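You operate a simulated robot arm through the tools that you are given. There is no shell and no other tool. Be economical: measure what you need, move in short steps, check, and stop when the job is done.

You run a simulated two-armed robot. Do the job below in one go: nothing can be reset, and whatever is moved stays where it is left.

JOB
On the green felt, fold the polishing cloth in half.

It is judged by the outcome, as a careful person would: the job done as asked, and still so three seconds after it is handed in. It fails if anything else is knocked over, pushed out of place, dropped, spilled or broken. Flat cloth is picked up by pressing the open fingertips on it (5 to 10 N) and closing them slowly along it; thin cloth reads only 2 to 8 mm in the jaws.

ROBOT AND FRAMES
Two 7-joint arms with two-finger parallel grippers on one trunk, on a base that drives. Base frame: it is fixed to the floor where the robot stands at the start and does not move with it; the origin is under the middle of the robot, x ahead of it, y to its left, z up; the surface under the hand at the start is at about z = 853. Readings come in mm, rad, newtons and seconds.
The left shoulder is at the start at [50, 177, 1129], the right one opposite. With the tool pointing down near the work surface each hand reaches from about 220 to 700 mm from the robot's upright axis, wherever it stands, measured 20 degrees to its own side. Places, roughly: green felt [500, -300, 900]. Payload 3.43 kg a hand.
The TCP of each hand is the grasp point between the finger pads, 34 mm short of the fingertips. In the tool frame z runs along the fingers and y along their closing line. Largest opening 128 mm; finger width 24, thickness 12; the body of the gripper, 48 by 130 mm, starts 96 mm behind the TCP.
Orientation is that of the tool frame in the base frame, as a unit quaternion [x, y, z, w]. With the fingers straight down and closing along the base's y, the tool's x points along the base's -x, its y along +y and its z along -z.

CONTROLS
- The arms move only by the tool move_arm. It takes "left_rows", "right_rows" or both (then of equal length, played together; a hand with none holds still); each is text: rows parted by semicolons, each of 7 numbers parted by spaces: the shift along the tool's x, y, z in units of 40 mm (1.0 is 40 mm), then the turn, a rotation vector about the tool's x, y, z in units of 6 degrees (1.0 is 6 degrees), then the closure, from 0 (fully open) to 1 (shut). In form: x y z rx ry rz claw; .... A call has 1 to 12 rows; each row shifts and turns the commanded pose from where the row before left it, along the tool's axes as they then stand. A call with a number of a shift or a turn outside -1 to 1 is refused whole. Rows are played at 5 a second. More than 50 mm and 0.15 rad between two rows, or a gripper value outside its range, and nothing of the call is played. Where a pose cannot be reached the arm comes as near as it can. A force on the tool above 40 N (or 10 N above the force at the start of the call, whichever is more), or a blocked arm, ends the call early, and 0.2 s more pass. Each finger travels about 108 mm/s and halts on what it meets, pressing with about 33 N; the grip force reading is that of the motor and also rises with nothing between the fingers. The clock runs only during rows and for 0.2 s after the last one: add rows that do not move to give the fingers time. It gives the time, the measured TCP pose, the force on the tool (base axes), the opening and the grip force at its end, in the units of the frame above (readings bear some noise), with the torque about the TCP (base axes, N m) and any sound that the robot's microphone picked up, and new pictures: "views" is both (left out), scene, wrist or none (wrist: the cameras of the hands that moved).
- Cameras (640 x 400 px; columns grow to the right, rows downward): "scene" is now at [155.5, 20.9, 1279.9]; the picture's right is [0.32, -0.95, 0.00], its down [-0.62, -0.21, -0.76] and it looks along [0.72, 0.24, -0.65] (base axes); focal length 227 px, centre (320, 200). "left" rides on the left gripper at [76, 11, -160] in its tool frame; the picture's right is [-0.15, 0.99, 0.00], its down [-0.88, -0.13, -0.46] and it looks along [-0.45, -0.07, 0.89] (tool axes); focal length 234 px, centre (320, 200). "right" rides on the right gripper at [76, -11, -160] in its tool frame; the picture's right is [0.15, 0.99, 0.00], its down [-0.88, 0.13, -0.46] and it looks along [-0.45, 0.07, 0.89] (tool axes); focal length 234 px, centre (320, 200). There is no depth. A picture from a camera that has moved, and an enlarged one, comes with that camera's place and axes in the base frame and with its lens. The place of the scene camera against the robot may be out by one fixed shift of up to 12 mm in any direction.
- raise_lower(by): slides the trunk up (or, below 0, down) by that many mm; the arms and the scene camera ride with it, the base frame stays. It gives what a move gives, with no picture.
- base_move(legs): drives the robot by 1 to 6 legs, each [ahead, turn to the left] in mm and rad, along the robot's own axes; the way and the turn of a leg run together, so that a leg with both is an arc; at most 1500 mm and 3.142 rad a leg. The arms and the cameras ride along, it lands a little off, and it stops where it bumps. It gives what a move gives, and a new picture of the scene camera.
- turn_head(pan, tilt): turns the head with the scene camera to pan (to the left, within 1.396 rad either way) and tilt (down, from -0.506 to 1.204), counted from straight ahead of the robot. It gives what a move gives, and a new picture of the scene camera.
- zoom(camera, box): a new picture of the part [left, top, right, bottom] of that camera's present view, enlarged. No time passes.
- finish_job(): hands the job in; it is judged then, once.

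Go step by step. Nothing tells you exact positions but the pictures and the camera data: compare them with the known pose of the tool, close in by small moves and look again before you grip or let go. The budget is 120 turns and 260 pictures, counting those below and the enlarged ones. Unless the task says otherwise, let go and move clear before handing in, and close with one line.

The tools are called by a JSON object that holds its "method" and its "body". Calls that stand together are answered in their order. move_arm: Moves the arms, as the interface text tells. Its arguments: {"type":"object","properties":{"left_rows":{"type":"string"},"right_rows":{"type":"string"},"views":{"type":"string","enum":["both","scene","wrist","none"]}},"required":[]} The other tools are called the same way: raise_lower (by) slides the trunk up or down; base_move (legs) drives the base; turn_head (pan, tilt) turns the head that bears the scene camera; zoom (camera, box) takes an enlarged picture of a part of a camera's view; finish_job () hands the job in.

At the start:

```text
time_s: 0.0
left_position: [350.9, 127.9, 1095.8]
left_tcp_rot: [0.0, 1.0, 0.001, 0.001]
left_ft_force: [-0.5, 0.3, -0.3]
left_moment: [0.0, 0.02, 0.02]
left_finger_gap: 127.9
left_finger_force: 0.0
right_position: [405.4, -172.4, 1011.4]
right_tcp_rot: [0.0, 1.0, -0.001, -0.001]
right_ft_force: [0.2, 0.8, -0.4]
right_moment: [0.01, 0.04, 0.02]
right_finger_gap: 128.2
right_finger_force: 0.0
trunk travel left (down, up): [-300.0, 101.0]
robot x, y, heading: [-2.3, 1.8, -0.0]
head pan, tilt: [0.328, 0.71]
```

scene: 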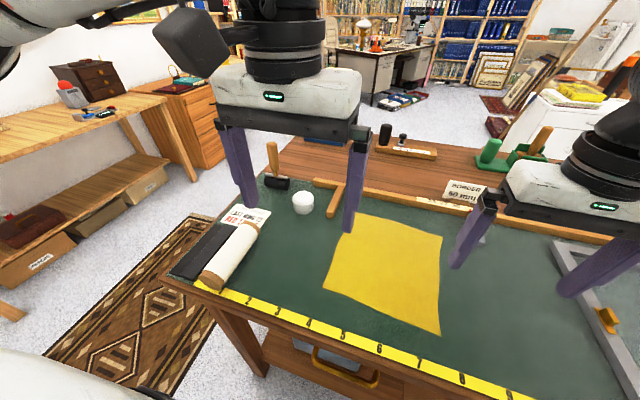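
right: 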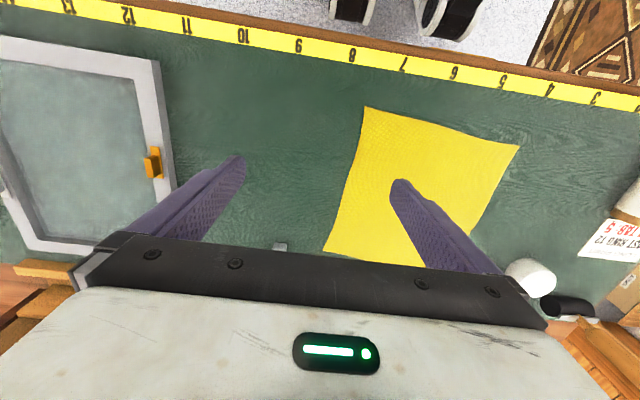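
left: 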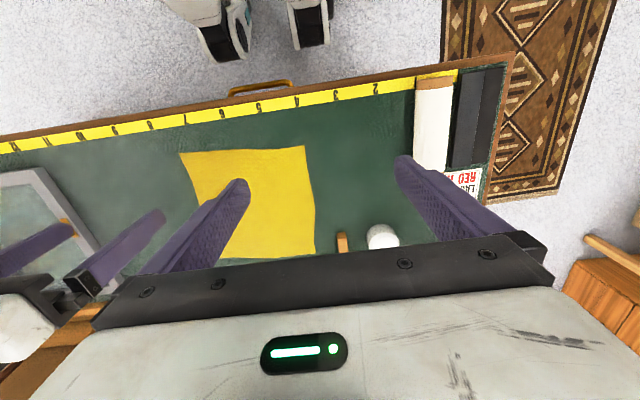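

The yellow cloth lies flat on the felt. Its near corners are at about (350,-122) and (369,97), and its far corners at about (584,-137) and (605,77). I'll turn the head to it and bring both hands, partly closed, above the two near corners to check these positions.

{"method": "turn_head", "body": {"pan": -0.08, "tilt": 0.9}}

{"method": "move_arm", "body": {"left_rows": "-0.13 -0.237 0.61 0 0 0 0.2;-0.13 -0.237 0.61 0 0 0 0.4;-0.13 -0.237 0.61 0 0 0 0.69;-0.13 -0.237 0.61 0 0 0 0.69;-0.13 -0.237 0.61 0 0 0 0.69;-0.13 -0.237 0.61 0 0 0 0.69;0 0 0 0 0 0 0.69", "right_rows": "0.158 0.314 0.255 0 0 0 0.2;0.158 0.314 0.255 0 0 0 0.4;0.158 0.314 0.255 0 0 0 0.69;0.158 0.314 0.255 0 0 0 0.69;0.158 0.314 0.255 0 0 0 0.69;0.158 0.314 0.255 0 0 0 0.69;0 0 0 0 0 0 0.69"}}

```text
time_s: 0.9
left_position: [351.1, 128.6, 1095.5]
left_tcp_rot: [0.0, 1.0, 0.0, 0.0]
left_ft_force: [-0.8, 1.5, 0.0]
left_moment: [0.01, -0.02, 0.06]
left_finger_gap: 128.3
left_finger_force: 0.0
right_position: [404.8, -171.9, 1011.4]
right_tcp_rot: [0.001, 1.0, -0.001, 0.0]
right_ft_force: [-0.4, 0.4, -0.5]
right_moment: [0.0, -0.01, -0.01]
right_finger_gap: 127.9
right_finger_force: 0.0
trunk travel left (down, up): [-300.0, 101.0]
robot x, y, heading: [-0.5, -1.4, -0.002]
head pan, tilt: [-0.08, 0.901]
camera scene: at [150.8, -12.3, 1264.7], right [-0.08, -1.0, 0.0], down [-0.78, 0.06, -0.62], along [0.62, -0.05, -0.78], focal length 227 px, centre (320, 200)
```

scene: 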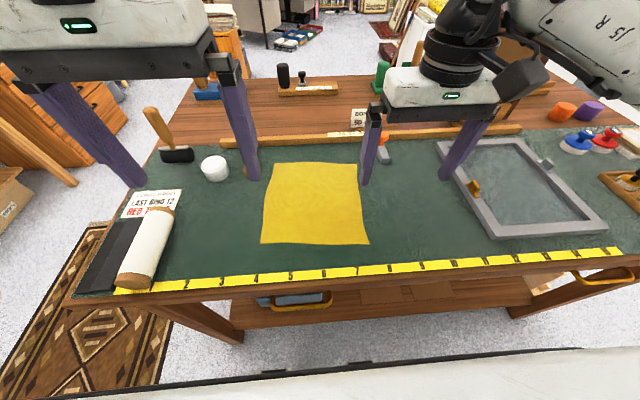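

```text
time_s: 2.5
left_position: [379.7, 69.3, 948.0]
left_tcp_rot: [0.0, 1.0, 0.0, 0.0]
left_ft_force: [0.1, 0.0, -0.3]
left_moment: [-0.01, 0.01, 0.02]
left_finger_gap: 39.7
left_finger_force: 0.1
right_position: [368.1, -96.7, 948.3]
right_tcp_rot: [0.0, 1.0, 0.0, 0.0]
right_ft_force: [-0.6, -0.4, -0.4]
right_moment: [0.02, 0.0, -0.02]
right_finger_gap: 39.6
right_finger_force: 0.1
trunk travel left (down, up): [-300.0, 101.0]
robot x, y, heading: [3.5, 2.4, 0.004]
head pan, tilt: [-0.08, 0.901]
camera scene: at [150.7, -12.4, 1264.7], right [-0.08, -1.0, 0.0], down [-0.78, 0.06, -0.62], along [0.62, -0.05, -0.78], focal length 227 px, centre (320, 200)
camera right: at [292.0, -106.5, 1108.9], right [-0.15, 0.99, 0.0], down [0.88, 0.13, 0.46], along [0.45, 0.07, -0.89], focal length 234 px, centre (320, 200)
camera left: at [303.9, 80.0, 1106.8], right [0.15, 0.99, 0.0], down [0.88, -0.13, 0.46], along [0.45, -0.07, -0.89], focal length 234 px, centre (320, 200)
```

scene: 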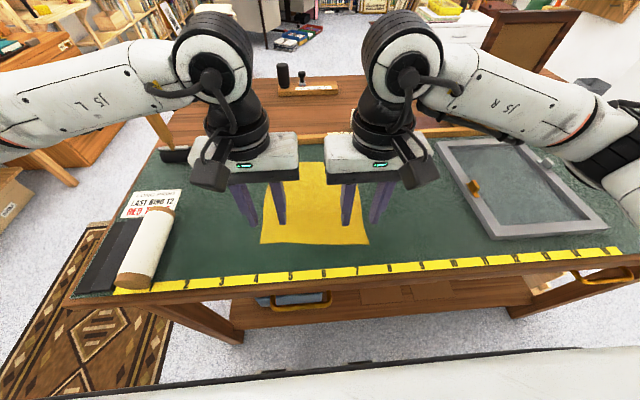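
right: 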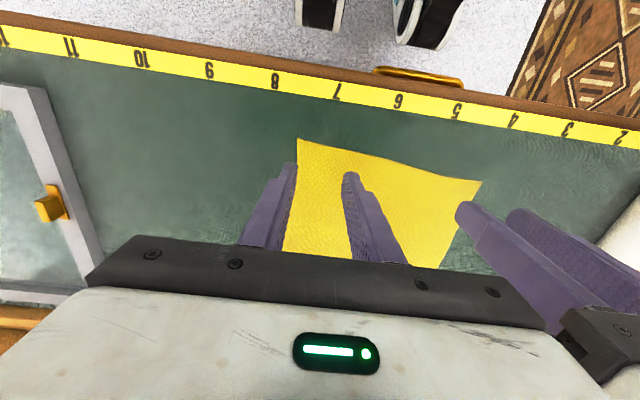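
left: 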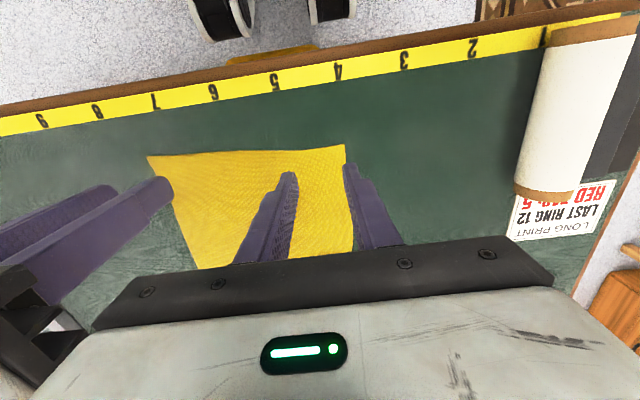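

The wrist views put the near corners at (351,-122) and (369,97), and both hands are over them. I'll bring the openings a bit narrower and inward, then lower to just above the cloth.

{"method": "move_arm", "body": {"left_rows": "0 -0.1 0.6 0 0 0 0.73;0 0 0.6 0 0 0 0.73;0 0 0.2 0 0 0 0.73;0 0 0 0 0 0 0.73", "right_rows": "0 0.1 0.6 0 0 0 0.73;0 0 0.6 0 0 0 0.73;0 0 0.2 0 0 0 0.73;0 0 0 0 0 0 0.73", "views": "wrist"}}

```text
time_s: 3.5
left_position: [380.2, 65.5, 894.0]
left_tcp_rot: [0.0, 1.0, 0.0, 0.0]
left_ft_force: [0.5, -0.3, 0.5]
left_moment: [0.0, 0.0, 0.03]
left_finger_gap: 34.7
left_finger_force: 0.2
right_position: [366.1, -90.9, 894.6]
right_tcp_rot: [0.0, 1.0, 0.0, -0.001]
right_ft_force: [0.5, -0.6, -0.1]
right_moment: [0.01, 0.02, 0.01]
right_finger_gap: 34.6
right_finger_force: 0.1
trunk travel left (down, up): [-300.0, 101.0]
robot x, y, heading: [0.1, -0.8, -0.004]
head pan, tilt: [-0.08, 0.901]
camera right: at [291.9, -102.6, 1054.2], right [-0.15, 0.99, 0.0], down [0.88, 0.13, 0.46], along [0.45, 0.07, -0.89], focal length 234 px, centre (320, 200)
camera left: at [305.2, 78.0, 1051.2], right [0.15, 0.99, 0.0], down [0.88, -0.13, 0.46], along [0.45, -0.07, -0.89], focal length 234 px, centre (320, 200)
```

right: 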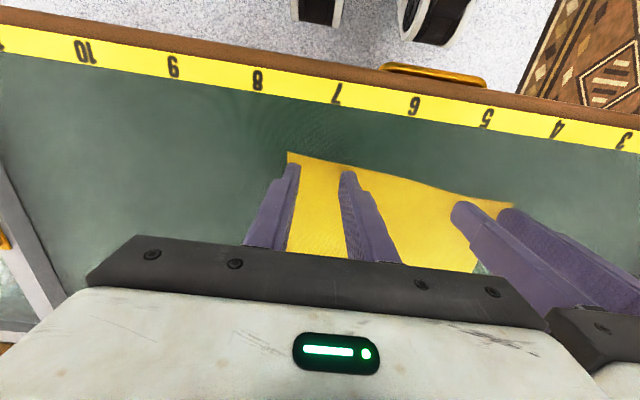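
left: 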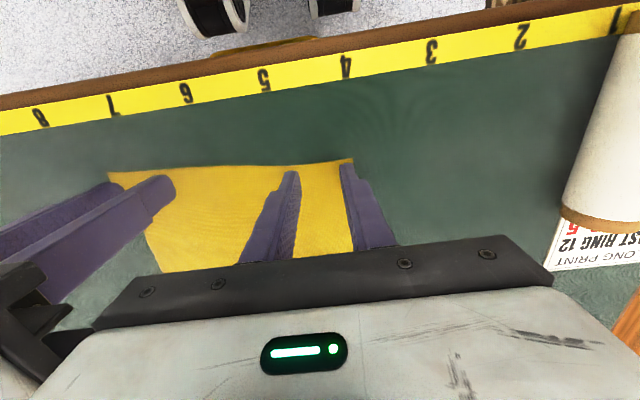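

Both fingertips are a few mm above the cloth and just inside its edge. Now I'll step down gently until I feel contact.

{"method": "move_arm", "body": {"left_rows": "0 0 0.05 0 0 0 0.73;0 0 0.05 0 0 0 0.73;0 0 0.05 0 0 0 0.73;0 0 0 0 0 0 0.73", "right_rows": "0 0 0.05 0 0 0 0.73;0 0 0.05 0 0 0 0.73;0 0 0.05 0 0 0 0.73;0 0 0 0 0 0 0.73", "views": "none"}}

```text
time_s: 4.5
left_position: [381.7, 66.5, 887.7]
left_tcp_rot: [-0.001, 1.0, 0.0, 0.001]
left_ft_force: [-1.2, -0.1, 5.0]
left_moment: [0.09, 0.06, 0.05]
left_finger_gap: 34.7
left_finger_force: 0.2
right_position: [369.5, -92.2, 888.6]
right_tcp_rot: [-0.001, 1.0, 0.0, -0.001]
right_ft_force: [-0.2, 0.0, 0.1]
right_moment: [0.0, -0.01, 0.03]
right_finger_gap: 34.7
right_finger_force: 0.1
trunk travel left (down, up): [-300.0, 101.0]
robot x, y, heading: [0.3, -2.7, 0.002]
head pan, tilt: [-0.08, 0.901]
```

The left hand touches at 5 N, while the right is still free. I'll lower the right a little more and the left slightly.

{"method": "move_arm", "body": {"left_rows": "0 0 0.01 0 0 0 0.73;0 0 0 0 0 0 0.73", "right_rows": "0 0 0.035 0 0 0 0.73;0 0 0 0 0 0 0.73", "views": "none"}}

```text
time_s: 5.1
left_position: [380.3, 66.9, 888.2]
left_tcp_rot: [0.001, 1.0, 0.0, 0.001]
left_ft_force: [0.1, 2.9, 13.0]
left_moment: [0.19, 0.05, 0.0]
left_finger_gap: 34.5
left_finger_force: 0.0
right_position: [367.3, -91.6, 888.2]
right_tcp_rot: [0.0, 1.0, 0.0, 0.001]
right_ft_force: [1.3, -0.8, 5.3]
right_moment: [-0.01, -0.04, 0.04]
right_finger_gap: 34.7
right_finger_force: 0.0
trunk travel left (down, up): [-300.0, 101.0]
robot x, y, heading: [-0.7, -2.4, -0.002]
head pan, tilt: [-0.08, 0.901]
```

Contact on both: left is a bit firm, right is good. I'll ease the left, then close both slowly.

{"method": "move_arm", "body": {"left_rows": "0 0 -0.006 0 0 0 0.73;0 0 0 0 0 0 0.76;0 0 0 0 0 0 0.79;0 0 0 0 0 0 0.82;0 0 0 0 0 0 0.85;0 0 0 0 0 0 0.88;0 0 0 0 0 0 0.91;0 0 0 0 0 0 0.94;0 0 0 0 0 0 0.97;0 0 0 0 0 0 1;0 0 0 0 0 0 1;0 0 0 0 0 0 1", "right_rows": "0 0 0.004 0 0 0 0.73;0 0 0 0 0 0 0.76;0 0 0 0 0 0 0.79;0 0 0 0 0 0 0.82;0 0 0 0 0 0 0.85;0 0 0 0 0 0 0.88;0 0 0 0 0 0 0.91;0 0 0 0 0 0 0.94;0 0 0 0 0 0 0.97;0 0 0 0 0 0 1;0 0 0 0 0 0 1;0 0 0 0 0 0 1", "views": "both"}}

```text
time_s: 7.7
left_position: [379.9, 64.1, 888.9]
left_tcp_rot: [0.0, 1.0, -0.004, 0.001]
left_ft_force: [-1.5, -18.0, 17.4]
left_moment: [-0.48, 0.08, 0.02]
left_finger_gap: 1.9
left_finger_force: 33.2
right_position: [366.4, -91.4, 887.9]
right_tcp_rot: [-0.001, 1.0, 0.003, 0.002]
right_ft_force: [1.0, 19.0, 12.5]
right_moment: [0.62, -0.08, 0.12]
right_finger_gap: 1.7
right_finger_force: 33.1
trunk travel left (down, up): [-300.0, 101.0]
robot x, y, heading: [-5.4, -0.9, -0.006]
head pan, tilt: [-0.08, 0.901]
camera scene: at [148.8, -12.3, 1265.0], right [-0.08, -1.0, 0.0], down [-0.78, 0.06, -0.62], along [0.62, -0.05, -0.78], focal length 227 px, centre (320, 200)
camera right: at [290.3, -103.1, 1048.0], right [-0.15, 0.99, 0.01], down [0.88, 0.13, 0.46], along [0.45, 0.07, -0.89], focal length 234 px, centre (320, 200)
camera left: at [303.9, 77.1, 1046.5], right [0.15, 0.99, -0.01], down [0.88, -0.13, 0.46], along [0.45, -0.07, -0.89], focal length 234 px, centre (320, 200)
```

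scene: 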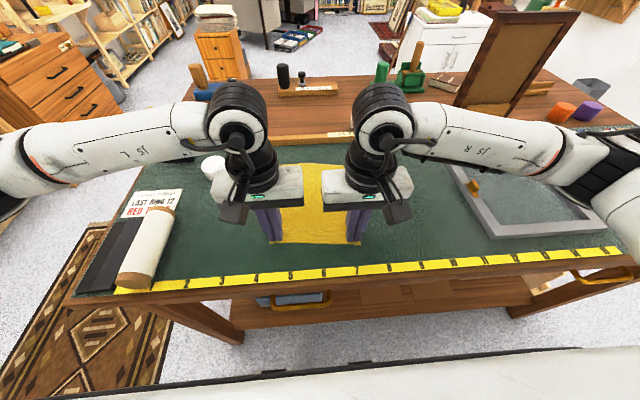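
right: 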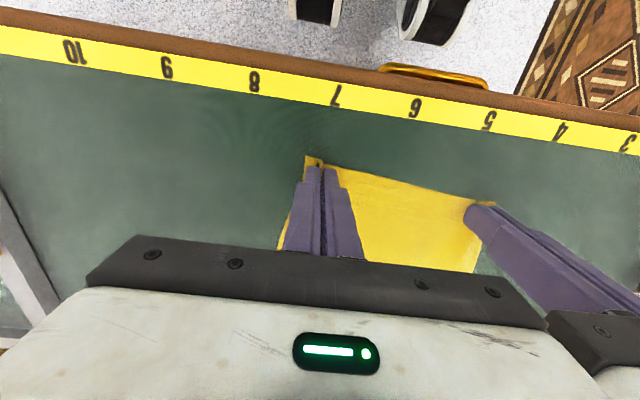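
left: 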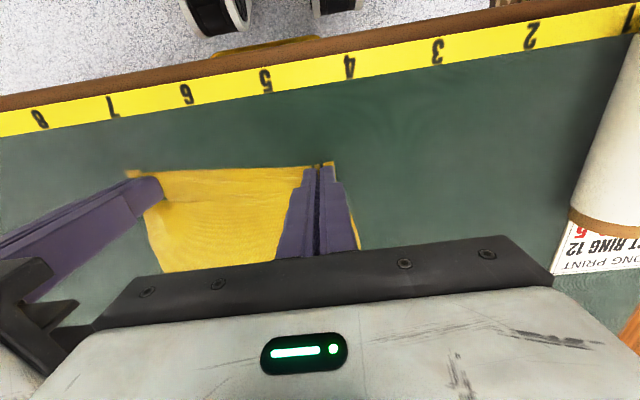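

Both jaws have closed on cloth, and the opposing sideways forces suggest it is taut between the hands. I'll bring the hands 2 mm inward each and lift a little to check the hold.

{"method": "move_arm", "body": {"left_rows": "0 -0.05 -0.1 0 0 0 1;0 0 -0.3 0 0 0 1;-0.2 0 -0.4 0 0 0 1;0 0 0 0 0 0 1", "right_rows": "0 0.05 -0.1 0 0 0 1;0 0 -0.3 0 0 0 1;-0.2 0 -0.4 0 0 0 1;0 0 0 0 0 0 1"}}

```text
time_s: 8.7
left_position: [388.0, 65.2, 918.6]
left_tcp_rot: [-0.001, 1.0, -0.003, 0.0]
left_ft_force: [-1.2, -16.8, 0.8]
left_moment: [-0.58, 0.05, -0.01]
left_finger_gap: 1.9
left_finger_force: 32.6
right_position: [374.6, -89.2, 920.3]
right_tcp_rot: [0.0, 1.0, 0.003, -0.001]
right_ft_force: [0.4, 17.3, 0.5]
right_moment: [0.58, -0.02, 0.11]
right_finger_gap: 1.6
right_finger_force: 32.6
trunk travel left (down, up): [-300.0, 101.0]
robot x, y, heading: [-1.8, -3.4, -0.003]
head pan, tilt: [-0.08, 0.901]
camera scene: at [150.7, -12.4, 1264.6], right [-0.08, -1.0, 0.0], down [-0.78, 0.06, -0.62], along [0.62, -0.05, -0.78], focal length 227 px, centre (320, 200)
camera right: at [299.8, -101.9, 1080.4], right [-0.15, 0.99, 0.01], down [0.88, 0.13, 0.46], along [0.45, 0.07, -0.89], focal length 234 px, centre (320, 200)
camera left: at [313.5, 76.6, 1076.7], right [0.15, 0.99, -0.01], down [0.88, -0.13, 0.46], along [0.45, -0.07, -0.89], focal length 234 px, centre (320, 200)
```

scene: 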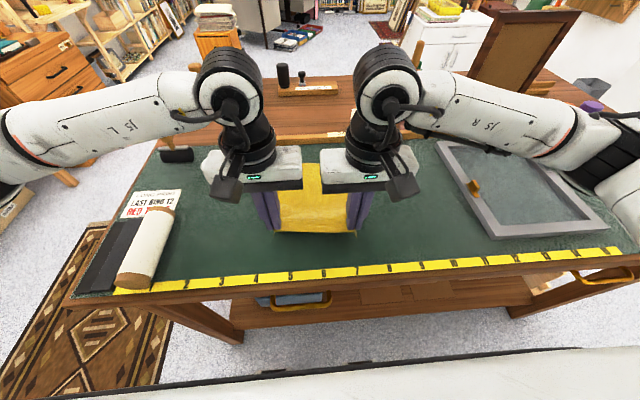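
right: 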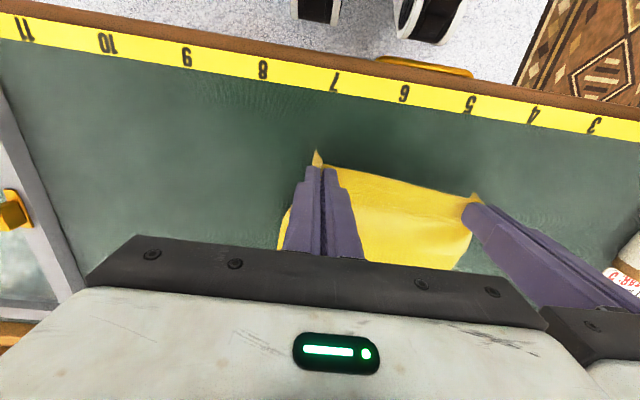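
left: 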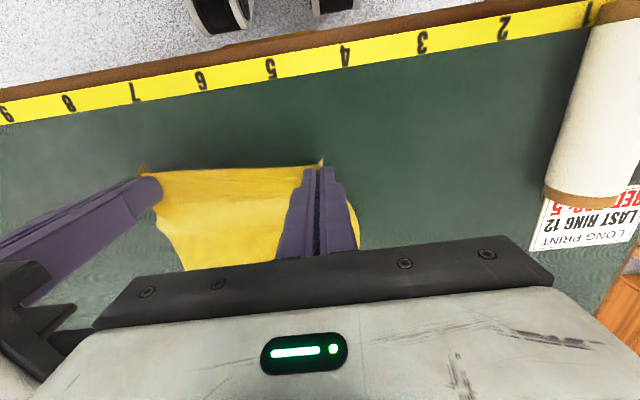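

Both corners lift with the hands. Next I'll carry the near edge up and over the middle, relieving a bit of tension as I go.

{"method": "move_arm", "body": {"left_rows": "-0.6 -0.08 -0.5 0 0 0 1;-0.63 -0.08 -0.4 0 0 0 1;-0.63 -0.08 -0.2 0 0 0 1;-0.63 -0.06 0 0 0 0 1;-0.63 -0.06 0.15 0 0 0 1;0 0 0 0 0 0 1", "right_rows": "-0.6 -0.02 -0.5 0 0 0 1;-0.62 -0.03 -0.4 0 0 0 1;-0.62 -0.03 -0.2 0 0 0 1;-0.62 -0.06 0 0 0 0 1;-0.62 -0.06 0.15 0 0 0 1;0 0 0 0 0 0 1"}}

```text
time_s: 10.1
left_position: [514.5, 50.3, 957.2]
left_tcp_rot: [0.0, 1.0, 0.001, 0.0]
left_ft_force: [0.0, -1.5, -0.9]
left_moment: [-0.04, -0.01, 0.01]
left_finger_gap: 1.8
left_finger_force: 33.4
right_position: [499.4, -96.8, 957.9]
right_tcp_rot: [0.001, 1.0, -0.001, 0.0]
right_ft_force: [0.9, 0.5, -0.2]
right_moment: [0.09, 0.0, 0.03]
right_finger_gap: 1.7
right_finger_force: 33.0
trunk travel left (down, up): [-300.0, 101.0]
robot x, y, heading: [-0.3, -1.6, 0.003]
head pan, tilt: [-0.08, 0.901]
camera scene: at [150.6, -12.3, 1264.7], right [-0.08, -1.0, 0.0], down [-0.78, 0.06, -0.62], along [0.62, -0.05, -0.78], focal length 227 px, centre (320, 200)
camera right: at [424.5, -108.3, 1118.1], right [-0.15, 0.99, 0.0], down [0.88, 0.13, 0.46], along [0.45, 0.07, -0.89], focal length 234 px, centre (320, 200)
camera left: at [438.7, 60.6, 1115.3], right [0.15, 0.99, 0.0], down [0.88, -0.13, 0.46], along [0.45, -0.07, -0.89], focal length 234 px, centre (320, 200)
```

scene: 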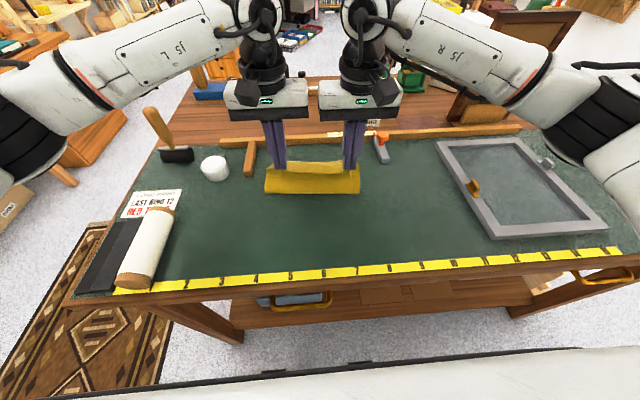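
right: 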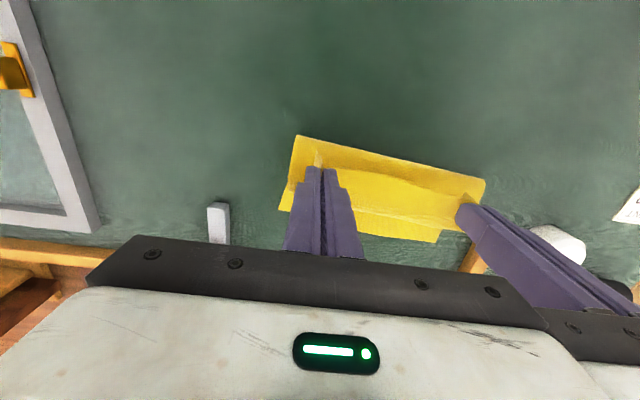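
left: 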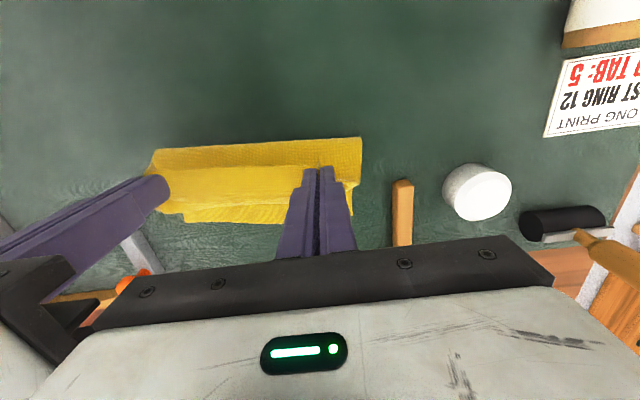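

The far edge hasn't moved (x about 600), and the fold is forming. I'll continue forward and lower toward the far edge.

{"method": "move_arm", "body": {"left_rows": "-0.46 -0.05 0.25 0 0 0 1;-0.46 -0.05 0.3 0 0 0 1;-0.46 -0.05 0.4 0 0 0 1;-0.46 -0.05 0.5 0 0 0 1;0 0 0 0 0 0 1", "right_rows": "-0.45 -0.05 0.25 0 0 0 1;-0.45 -0.05 0.3 0 0 0 1;-0.45 -0.05 0.4 0 0 0 1;-0.45 -0.05 0.5 0 0 0 1;0 0 0 0 0 0 1"}}

```text
time_s: 11.3
left_position: [588.4, 42.1, 898.0]
left_tcp_rot: [0.001, 1.0, -0.001, 0.0]
left_ft_force: [-1.1, -4.9, -0.4]
left_moment: [-0.13, 0.01, 0.0]
left_finger_gap: 1.9
left_finger_force: 33.3
right_position: [570.4, -106.7, 899.7]
right_tcp_rot: [-0.001, 1.0, 0.0, 0.0]
right_ft_force: [0.9, 4.4, 1.0]
right_moment: [0.14, -0.02, 0.03]
right_finger_gap: 1.7
right_finger_force: 33.2
trunk travel left (down, up): [-300.0, 101.0]
robot x, y, heading: [3.8, 1.7, 0.001]
head pan, tilt: [-0.08, 0.901]
camera scene: at [150.6, -12.3, 1264.7], right [-0.08, -1.0, 0.0], down [-0.78, 0.06, -0.62], along [0.62, -0.05, -0.78], focal length 227 px, centre (320, 200)
camera right: at [494.5, -118.2, 1059.2], right [-0.15, 0.99, 0.0], down [0.88, 0.13, 0.46], along [0.45, 0.07, -0.89], focal length 234 px, centre (320, 200)
camera left: at [513.0, 53.6, 1056.7], right [0.15, 0.99, 0.0], down [0.88, -0.13, 0.46], along [0.45, -0.07, -0.89], focal length 234 px, centre (320, 200)
```

scene: 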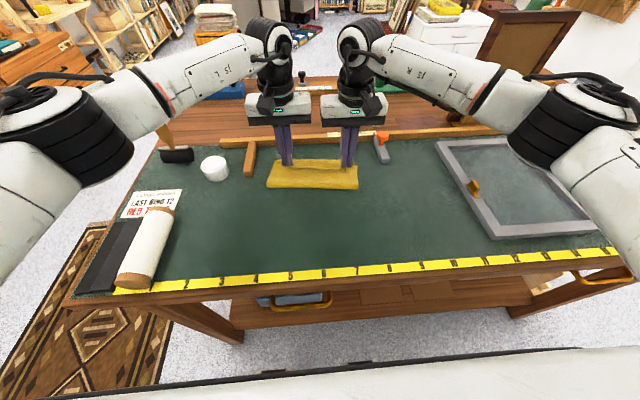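
right: 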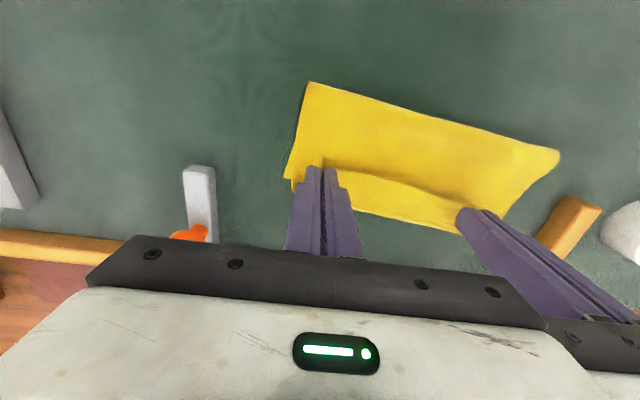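
left: 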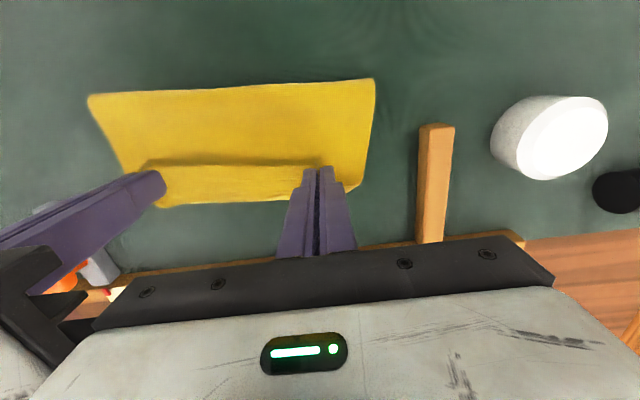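

The edge is nearly at the far edge. I'll go forward a few mm more, lower to the surface, and open the fingers slightly.

{"method": "move_arm", "body": {"left_rows": "-0.17 -0.03 0.1 0 0 0 1;0 0 0.1 0 0 0 1;0 0 0 0 0 0 1;0 0 0 0 0 0 0.95;0 0 0 0 0 0 0.9;0 0 0 0 0 0 0.85;0 0 0 0 0 0 0.85", "right_rows": "-0.22 0.03 0.1 0 0 0 1;0 0 0.12 0 0 0 1;0 0 0 0 0 0 1;0 0 0 0 0 0 0.95;0 0 0 0 0 0 0.9;0 0 0 0 0 0 0.85;0 0 0 0 0 0 0.85", "views": "wrist"}}

```text
time_s: 12.9
left_position: [595.6, 41.1, 891.5]
left_tcp_rot: [0.0, 1.0, 0.0, 0.001]
left_ft_force: [0.1, -1.0, -0.8]
left_moment: [0.02, -0.03, 0.0]
left_finger_gap: 19.1
left_finger_force: 0.1
right_position: [578.6, -104.7, 889.4]
right_tcp_rot: [0.0, 1.0, 0.0, 0.0]
right_ft_force: [0.0, 0.4, 0.0]
right_moment: [0.02, -0.01, 0.01]
right_finger_gap: 19.3
right_finger_force: 0.1
trunk travel left (down, up): [-300.0, 101.0]
robot x, y, heading: [1.2, -2.4, 0.002]
head pan, tilt: [-0.08, 0.901]
camera right: at [503.3, -116.6, 1050.2], right [-0.15, 0.99, 0.0], down [0.88, 0.13, 0.46], along [0.45, 0.07, -0.89], focal length 234 px, centre (320, 200)
camera left: at [519.9, 53.2, 1049.6], right [0.15, 0.99, 0.0], down [0.88, -0.13, 0.46], along [0.45, -0.07, -0.89], focal length 234 px, centre (320, 200)
```

right: 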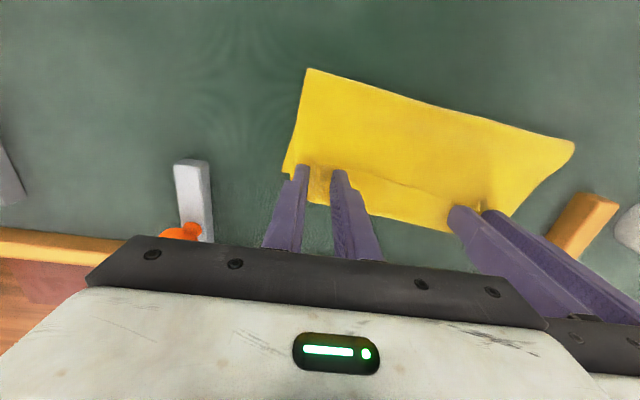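
left: 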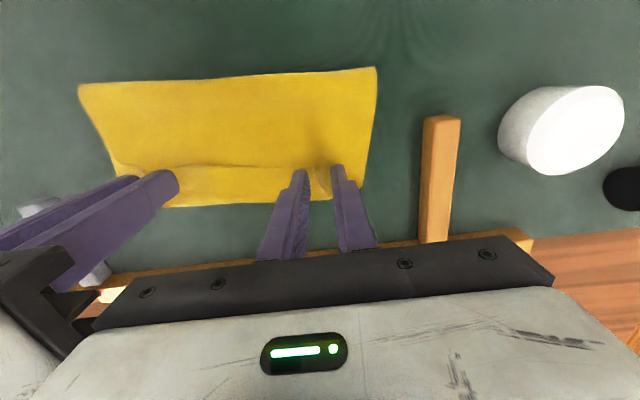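

The cloth is released. I'll raise the hands straight up and back off to look.

{"method": "move_arm", "body": {"left_rows": "0 0 -0.3 0 0 0 0.85;0 0 -0.8 0 0 0 0.85;0 0 -0.9 0 0 0 0.85;0.5 0.5 -0.6 0 0 0 0.85;0.9 0.5 0 0 0 0 0.85;0.9 0.5 0 0 0 0 0.85;0.9 0.5 0 0 0 0 0.85", "right_rows": "0 0 -0.3 0 0 0 0.85;0 0 -0.8 0 0 0 0.85;0 0 -0.9 0 0 0 0.85;0.5 -0.5 -0.6 0 0 0 0.85;0.9 -0.5 0 0 0 0 0.85;0.9 -0.5 0 0 0 0 0.85;0.9 -0.5 0 0 0 0 0.85"}}

```text
time_s: 14.5
left_position: [463.7, 121.5, 995.7]
left_tcp_rot: [0.0, 1.0, 0.0, 0.001]
left_ft_force: [0.5, 0.2, 0.4]
left_moment: [0.04, -0.02, -0.03]
left_finger_gap: 19.6
left_finger_force: 0.0
right_position: [449.6, -184.9, 995.1]
right_tcp_rot: [0.0, 1.0, 0.0, 0.0]
right_ft_force: [-0.5, 0.4, 1.0]
right_moment: [-0.01, -0.02, -0.02]
right_finger_gap: 19.3
right_finger_force: 0.0
trunk travel left (down, up): [-300.0, 101.0]
robot x, y, heading: [2.3, -0.2, 0.001]
head pan, tilt: [-0.08, 0.901]
camera scene: at [150.1, -12.3, 1264.8], right [-0.08, -1.0, 0.0], down [-0.78, 0.06, -0.62], along [0.62, -0.05, -0.78], focal length 227 px, centre (320, 200)
camera right: at [373.8, -196.0, 1155.8], right [-0.15, 0.99, 0.0], down [0.88, 0.13, 0.46], along [0.45, 0.07, -0.89], focal length 234 px, centre (320, 200)
camera left: at [387.9, 132.1, 1154.8], right [0.15, 0.99, 0.0], down [0.88, -0.13, 0.46], along [0.45, -0.07, -0.89], focal length 234 px, centre (320, 200)
```

scene: 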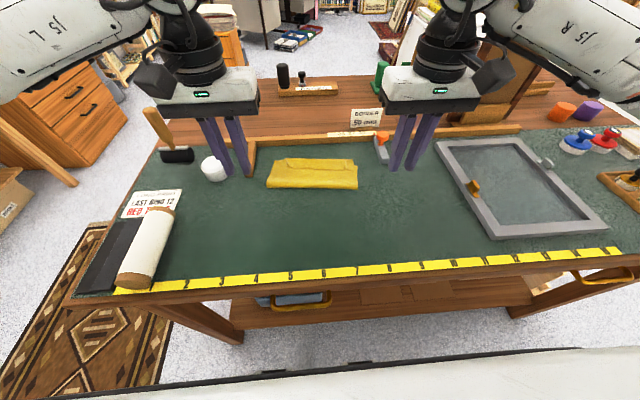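
right: 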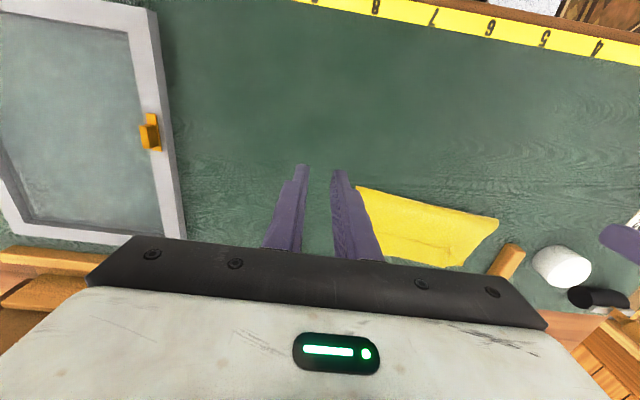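
left: 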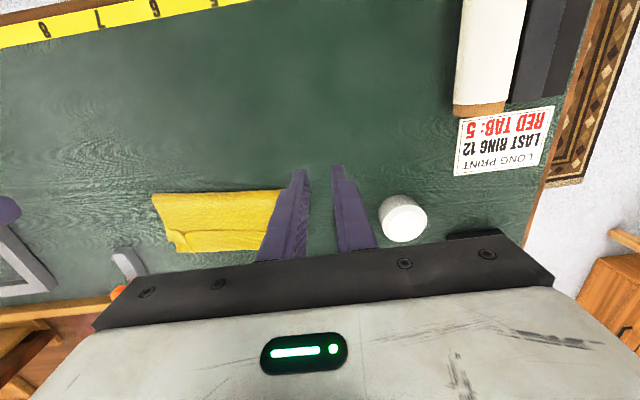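

{"method": "zoom", "body": {"camera": "scene", "box": [240, 130, 400, 230]}}

{"method": "zoom", "body": {"camera": "right", "box": [340, 160, 520, 280]}}

{"method": "zoom", "body": {"camera": "left", "box": [130, 160, 310, 280]}}

```text
4.00 times, centred on (320, 180) of scene
camera zoom: at [150.1, -12.3, 1264.8], right [-0.08, -1.0, 0.0], down [-0.78, 0.06, -0.62], along [0.62, -0.05, -0.78], focal length 909 px, centre (320, 280)
```

zoom: 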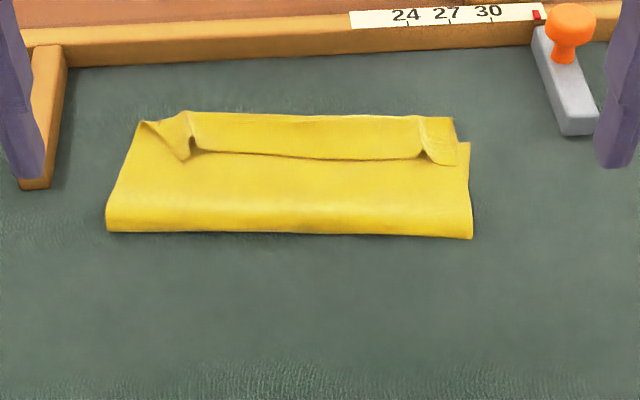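

```text
3.33 times, centred on (430, 220) of right
camera zoom: at [373.8, -196.0, 1155.8], right [-0.15, 0.99, 0.0], down [0.88, 0.13, 0.46], along [0.45, 0.07, -0.89], focal length 781 px, centre (-47, 133)
```

zoom: 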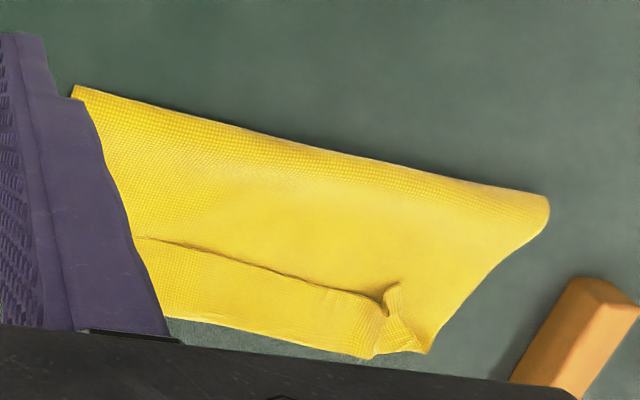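

```text
3.33 times, centred on (220, 220) of left
camera zoom: at [387.9, 132.1, 1154.8], right [0.15, 0.99, 0.0], down [0.88, -0.13, 0.46], along [0.45, -0.07, -0.89], focal length 781 px, centre (653, 133)
```

zoom: 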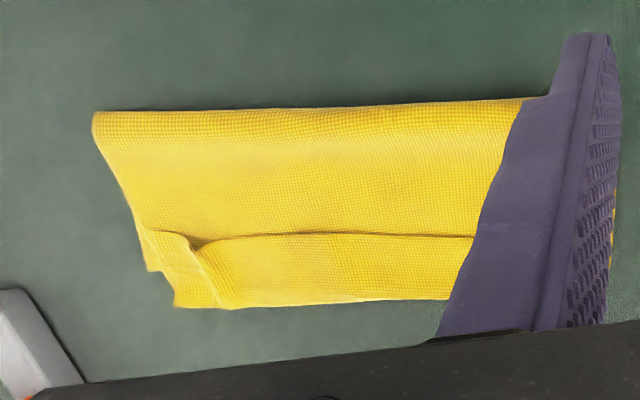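

The cloth is folded, but a hem of about 30 mm along the near edge has turned back on top, because the pinched margin stayed on the robot side. I'll bring the closed fingers down behind that hem edge so I can push it forward and flat.

{"method": "move_arm", "body": {"left_rows": "-0.59 -0.5 0.6 0 0 0 1;-0.59 -0.5 0.6 0 0 0 1;-0.59 -0.5 0.6 0 0 0 1;-0.59 -0.49 0.6 0 0 0 1;0 0 0.2 0 0 0 1;0 0 0 0 0 0 1", "right_rows": "-0.61 0.5 0.6 0 0 0 1;-0.61 0.5 0.6 0 0 0 1;-0.61 0.5 0.6 0 0 0 1;-0.61 0.5 0.6 0 0 0 1;0 0 0.2 0 0 0 1;0 0 0 0 0 0 1"}}

```text
time_s: 15.9
left_position: [559.6, 38.4, 889.4]
left_tcp_rot: [0.0, 1.0, 0.0, 0.0]
left_ft_force: [0.0, 0.1, 0.3]
left_moment: [0.01, -0.02, 0.0]
left_finger_gap: 0.0
left_finger_force: 33.5
right_position: [548.1, -104.4, 891.3]
right_tcp_rot: [0.0, 1.0, 0.0, 0.0]
right_ft_force: [-0.1, -0.2, 0.1]
right_moment: [0.01, -0.01, 0.0]
right_finger_gap: 0.0
right_finger_force: 33.4
trunk travel left (down, up): [-300.0, 101.0]
robot x, y, heading: [-1.3, -1.6, -0.001]
head pan, tilt: [-0.08, 0.901]
camera scene: at [150.8, -12.4, 1264.6], right [-0.08, -1.0, 0.0], down [-0.78, 0.06, -0.62], along [0.62, -0.05, -0.78], focal length 227 px, centre (320, 200)
camera right: at [474.0, -116.1, 1051.9], right [-0.15, 0.99, 0.0], down [0.88, 0.13, 0.46], along [0.45, 0.07, -0.89], focal length 234 px, centre (320, 200)
camera left: at [484.8, 50.7, 1048.1], right [0.15, 0.99, 0.0], down [0.88, -0.13, 0.46], along [0.45, -0.07, -0.89], focal length 234 px, centre (320, 200)
```

scene: 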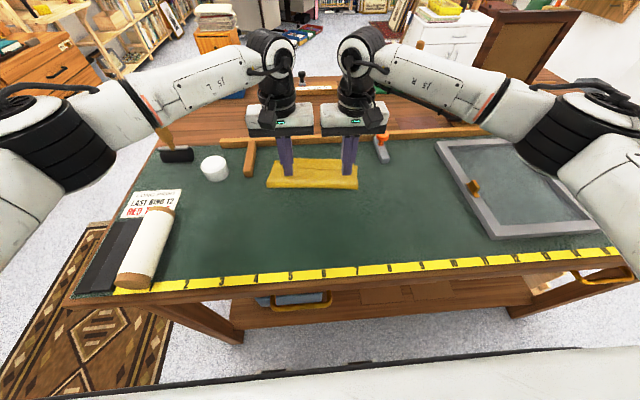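
right: 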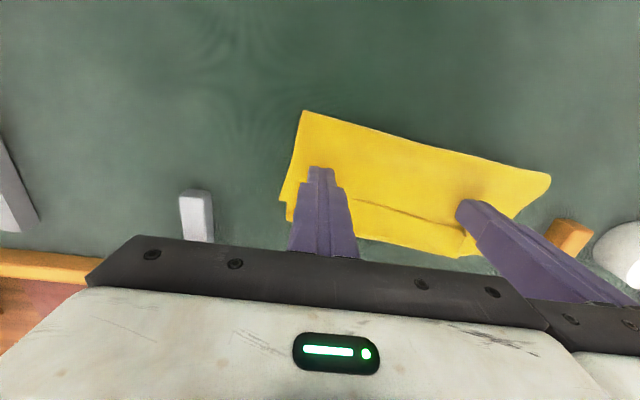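
left: 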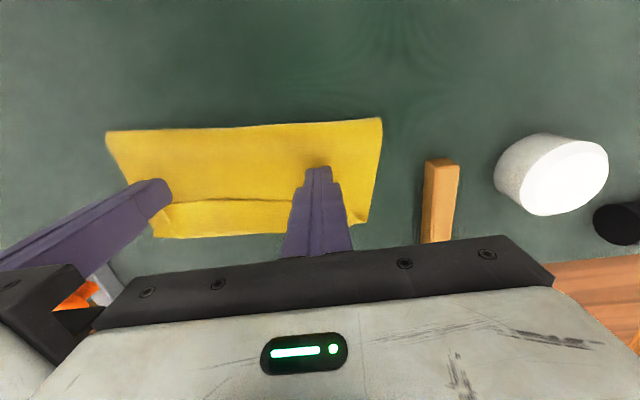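

The strip does look like a turned-back hem, and the fingers are just behind its edge without pressing. I'll brush forward slowly and look.

{"method": "move_arm", "body": {"left_rows": "0 0 0.02 0 0 0 1;-0.15 0 0 0 0 0 1;-0.15 0 0 0 0 0 1;-0.15 0 0 0 0 0 1;-0.15 0 0 0 0 0 1;-0.15 0 0 0 0 0 1;-0.15 0 0 0 0 0 1;0 0 0 0 0 0 1", "right_rows": "0 0 0.05 0 0 0 1;-0.15 0 0 0 0 0 1;-0.15 0 0 0 0 0 1;-0.15 0 0 0 0 0 1;-0.15 0 0 0 0 0 1;-0.15 0 0 0 0 0 1;-0.15 0 0 0 0 0 1;0 0 0 0 0 0 1"}}

```text
time_s: 17.7
left_position: [596.4, 41.3, 889.7]
left_tcp_rot: [0.0, 1.0, 0.0, 0.001]
left_ft_force: [-0.3, 0.5, 0.5]
left_moment: [-0.03, 0.01, -0.01]
left_finger_gap: 0.1
left_finger_force: 32.7
right_position: [585.8, -106.0, 888.8]
right_tcp_rot: [0.0, 1.0, 0.0, 0.001]
right_ft_force: [-3.1, -0.3, 7.1]
right_moment: [-0.01, 0.16, 0.02]
right_finger_gap: 0.0
right_finger_force: 33.1
trunk travel left (down, up): [-300.0, 101.0]
robot x, y, heading: [-0.4, 0.1, 0.002]
head pan, tilt: [-0.08, 0.901]
camera scene: at [149.8, -12.2, 1264.8], right [-0.08, -1.0, 0.0], down [-0.78, 0.06, -0.62], along [0.62, -0.05, -0.78], focal length 227 px, centre (320, 200)
camera right: at [510.5, -117.2, 1048.6], right [-0.15, 0.99, 0.0], down [0.88, 0.13, 0.46], along [0.45, 0.07, -0.89], focal length 234 px, centre (320, 200)
camera left: at [520.3, 52.4, 1048.4], right [0.15, 0.99, 0.0], down [0.88, -0.13, 0.46], along [0.45, -0.07, -0.89], focal length 234 px, centre (320, 200)
```

scene: 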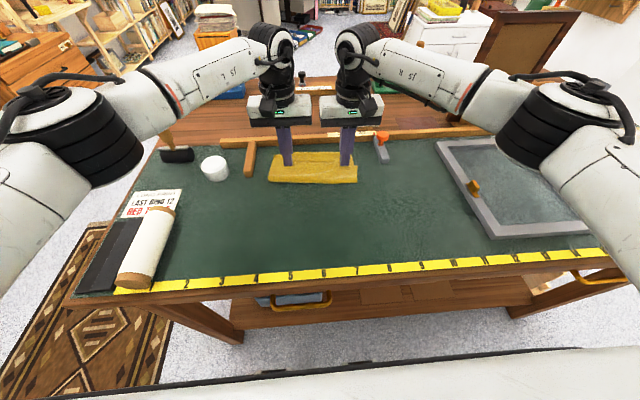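
right: 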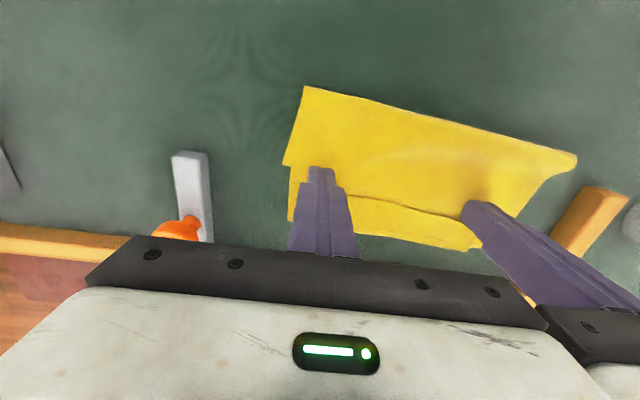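
left: 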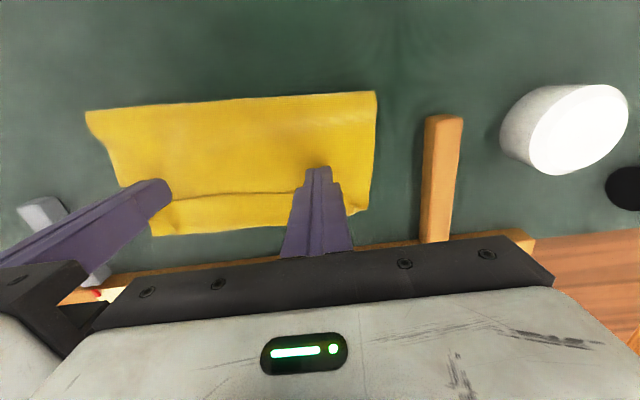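

The strip seems to have moved along with the cloth, so this isn't clear-cut. I'll lift up and back off for a clean look.

{"method": "move_arm", "body": {"left_rows": "0 0 -0.4 0 0 0 1;0 0 -0.8 0 0 0 1;0.2 0.5 -0.8 0 0 0 1;0.5 0.8 -0.3 0 0 0 1;0.5 0.8 0 0 0 0 1;0.5 0.8 0 0 0 0 1;0.5 0.8 0 0 0 0 1", "right_rows": "0 0 -0.4 0 0 0 1;0 0 -0.8 0 0 0 1;0.2 -0.5 -0.8 0 0 0 1;0.5 -0.8 -0.3 0 0 0 1;0.5 -0.8 0 0 0 0 1;0.5 -0.8 0 0 0 0 1;0.5 -0.8 0 0 0 0 1", "views": "none"}}

{"method": "zoom", "body": {"camera": "scene", "box": [256, 130, 384, 210]}}

{"method": "zoom", "body": {"camera": "left", "box": [40, 140, 280, 290]}}

{"method": "zoom", "body": {"camera": "right", "box": [360, 140, 600, 290]}}

```text
time_s: 19.3
left_position: [506.9, 191.1, 981.5]
left_tcp_rot: [0.001, 1.0, 0.0, 0.0]
left_ft_force: [-0.3, 0.1, 0.6]
left_moment: [0.0, -0.01, 0.02]
left_finger_gap: 0.0
left_finger_force: 32.9
right_position: [499.2, -253.5, 981.0]
right_tcp_rot: [0.0, 1.0, 0.0, 0.0]
right_ft_force: [-0.1, -0.7, -0.2]
right_moment: [-0.02, -0.03, 0.0]
right_finger_gap: 0.0
right_finger_force: 33.1
trunk travel left (down, up): [-300.0, 101.0]
robot x, y, heading: [-0.8, -1.7, -0.002]
head pan, tilt: [-0.08, 0.901]
```

```text
5.00 times, centred on (320, 170) of scene
camera zoom: at [150.1, -12.3, 1264.8], right [-0.08, -1.0, 0.0], down [-0.78, 0.06, -0.62], along [0.62, -0.05, -0.78], focal length 1136 px, centre (320, 350)
```

zoom: 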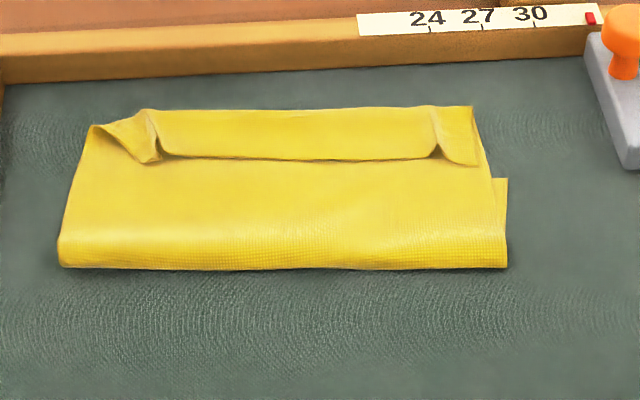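

```text
2.67 times, centred on (160, 215) of left
camera zoom: at [431.2, 202.6, 1139.3], right [0.15, 0.99, 0.0], down [0.88, -0.13, 0.46], along [0.45, -0.07, -0.89], focal length 624 px, centre (747, 160)
```

zoom: 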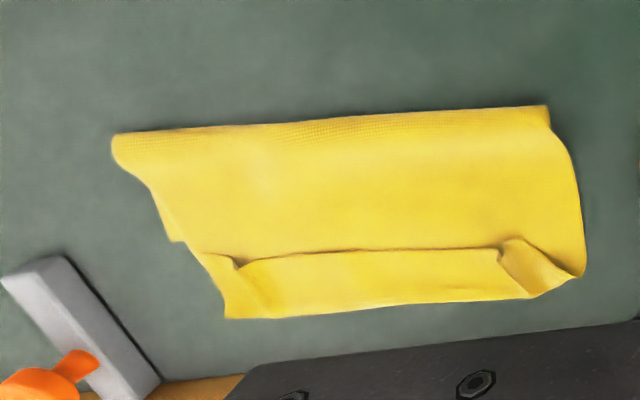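

```text
2.67 times, centred on (480, 215) of right
camera zoom: at [423.7, -264.4, 1141.1], right [-0.15, 0.99, 0.0], down [0.88, 0.13, 0.46], along [0.45, 0.07, -0.89], focal length 624 px, centre (-107, 160)
```

zoom: 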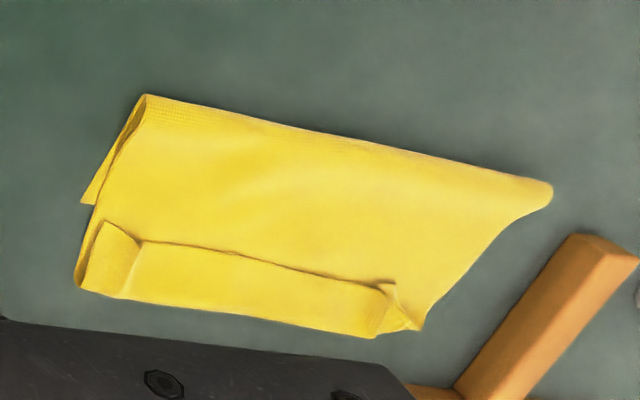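

It's clear now: the pinched edge is turned back as a hem, with little raised ears at about (604,44) and (592,-104), and my brush shifted the top layer forward. I'll pinch only those ears right at the free edge, open the fold back up and lay it again. First I'll hover over them.

{"method": "move_arm", "body": {"left_rows": "-0.38 -0.74 0 0 0 0 0.9;-0.38 -0.74 0 0 0 0 0.77;-0.38 -0.74 0.2 0 0 0 0.77;-0.38 -0.73 0.2 0 0 0 0.77;-0.38 -0.73 0.5 0 0 0 0.77;-0.38 0 0.8 0 0 0 0.77;0 0 0 0 0 0 0.77", "right_rows": "-0.36 0.74 0 0 0 0 0.9;-0.36 0.75 0 0 0 0 0.77;-0.36 0.75 0.2 0 0 0 0.77;-0.36 0.75 0.2 0 0 0 0.77;-0.36 0.75 0.5 0 0 0 0.77;-0.37 0 0.8 0 0 0 0.77;0 0 0 0 0 0 0.77", "views": "wrist"}}

{"method": "zoom", "body": {"camera": "right", "box": [240, 100, 480, 250]}}

{"method": "zoom", "body": {"camera": "left", "box": [160, 100, 400, 250]}}

```text
time_s: 20.9
left_position: [603.1, 42.7, 913.1]
left_tcp_rot: [-0.001, 1.0, 0.0, 0.001]
left_ft_force: [0.3, 0.5, -0.5]
left_moment: [0.01, 0.0, 0.04]
left_finger_gap: 29.5
left_finger_force: 0.0
right_position: [587.1, -101.4, 912.0]
right_tcp_rot: [0.0, 1.0, 0.0, 0.0]
right_ft_force: [0.4, -0.3, -0.2]
right_moment: [0.03, -0.03, 0.0]
right_finger_gap: 29.3
right_finger_force: 0.0
trunk travel left (down, up): [-300.0, 101.0]
robot x, y, heading: [-2.3, 0.7, -0.001]
head pan, tilt: [-0.08, 0.901]
camera right: at [510.9, -113.0, 1072.6], right [-0.15, 0.99, 0.0], down [0.88, 0.13, 0.46], along [0.45, 0.07, -0.89], focal length 234 px, centre (320, 200)
camera left: at [527.4, 53.5, 1072.4], right [0.15, 0.99, 0.0], down [0.88, -0.13, 0.46], along [0.45, -0.07, -0.89], focal length 234 px, centre (320, 200)
```

right: 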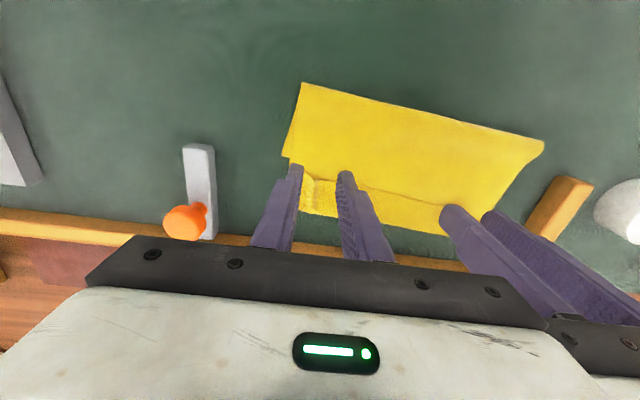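
left: 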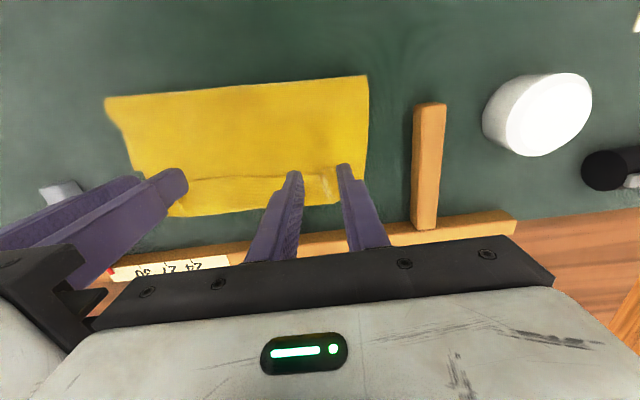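

```text
2.67 times, centred on (360, 175) of right
camera zoom: at [510.9, -113.0, 1072.6], right [-0.15, 0.99, 0.0], down [0.88, 0.13, 0.46], along [0.45, 0.07, -0.89], focal length 624 px, centre (213, 267)
```

zoom: 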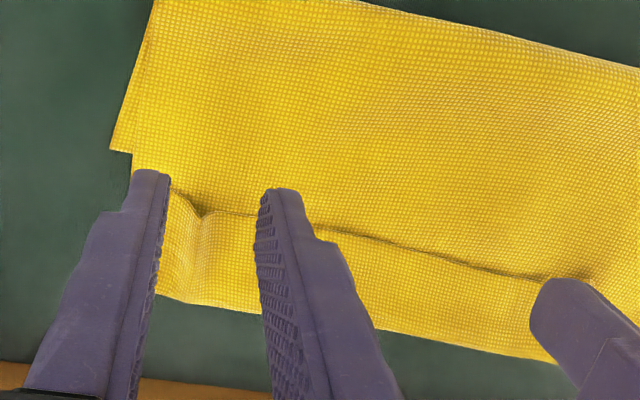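

```text
2.67 times, centred on (280, 175) of left
camera zoom: at [527.4, 53.5, 1072.4], right [0.15, 0.99, 0.0], down [0.88, -0.13, 0.46], along [0.45, -0.07, -0.89], focal length 624 px, centre (427, 267)
```

zoom: 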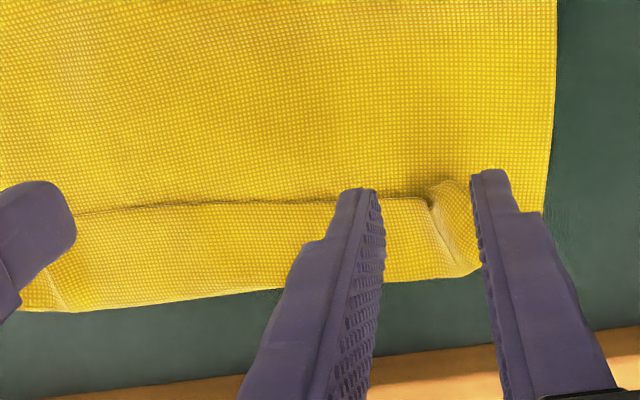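

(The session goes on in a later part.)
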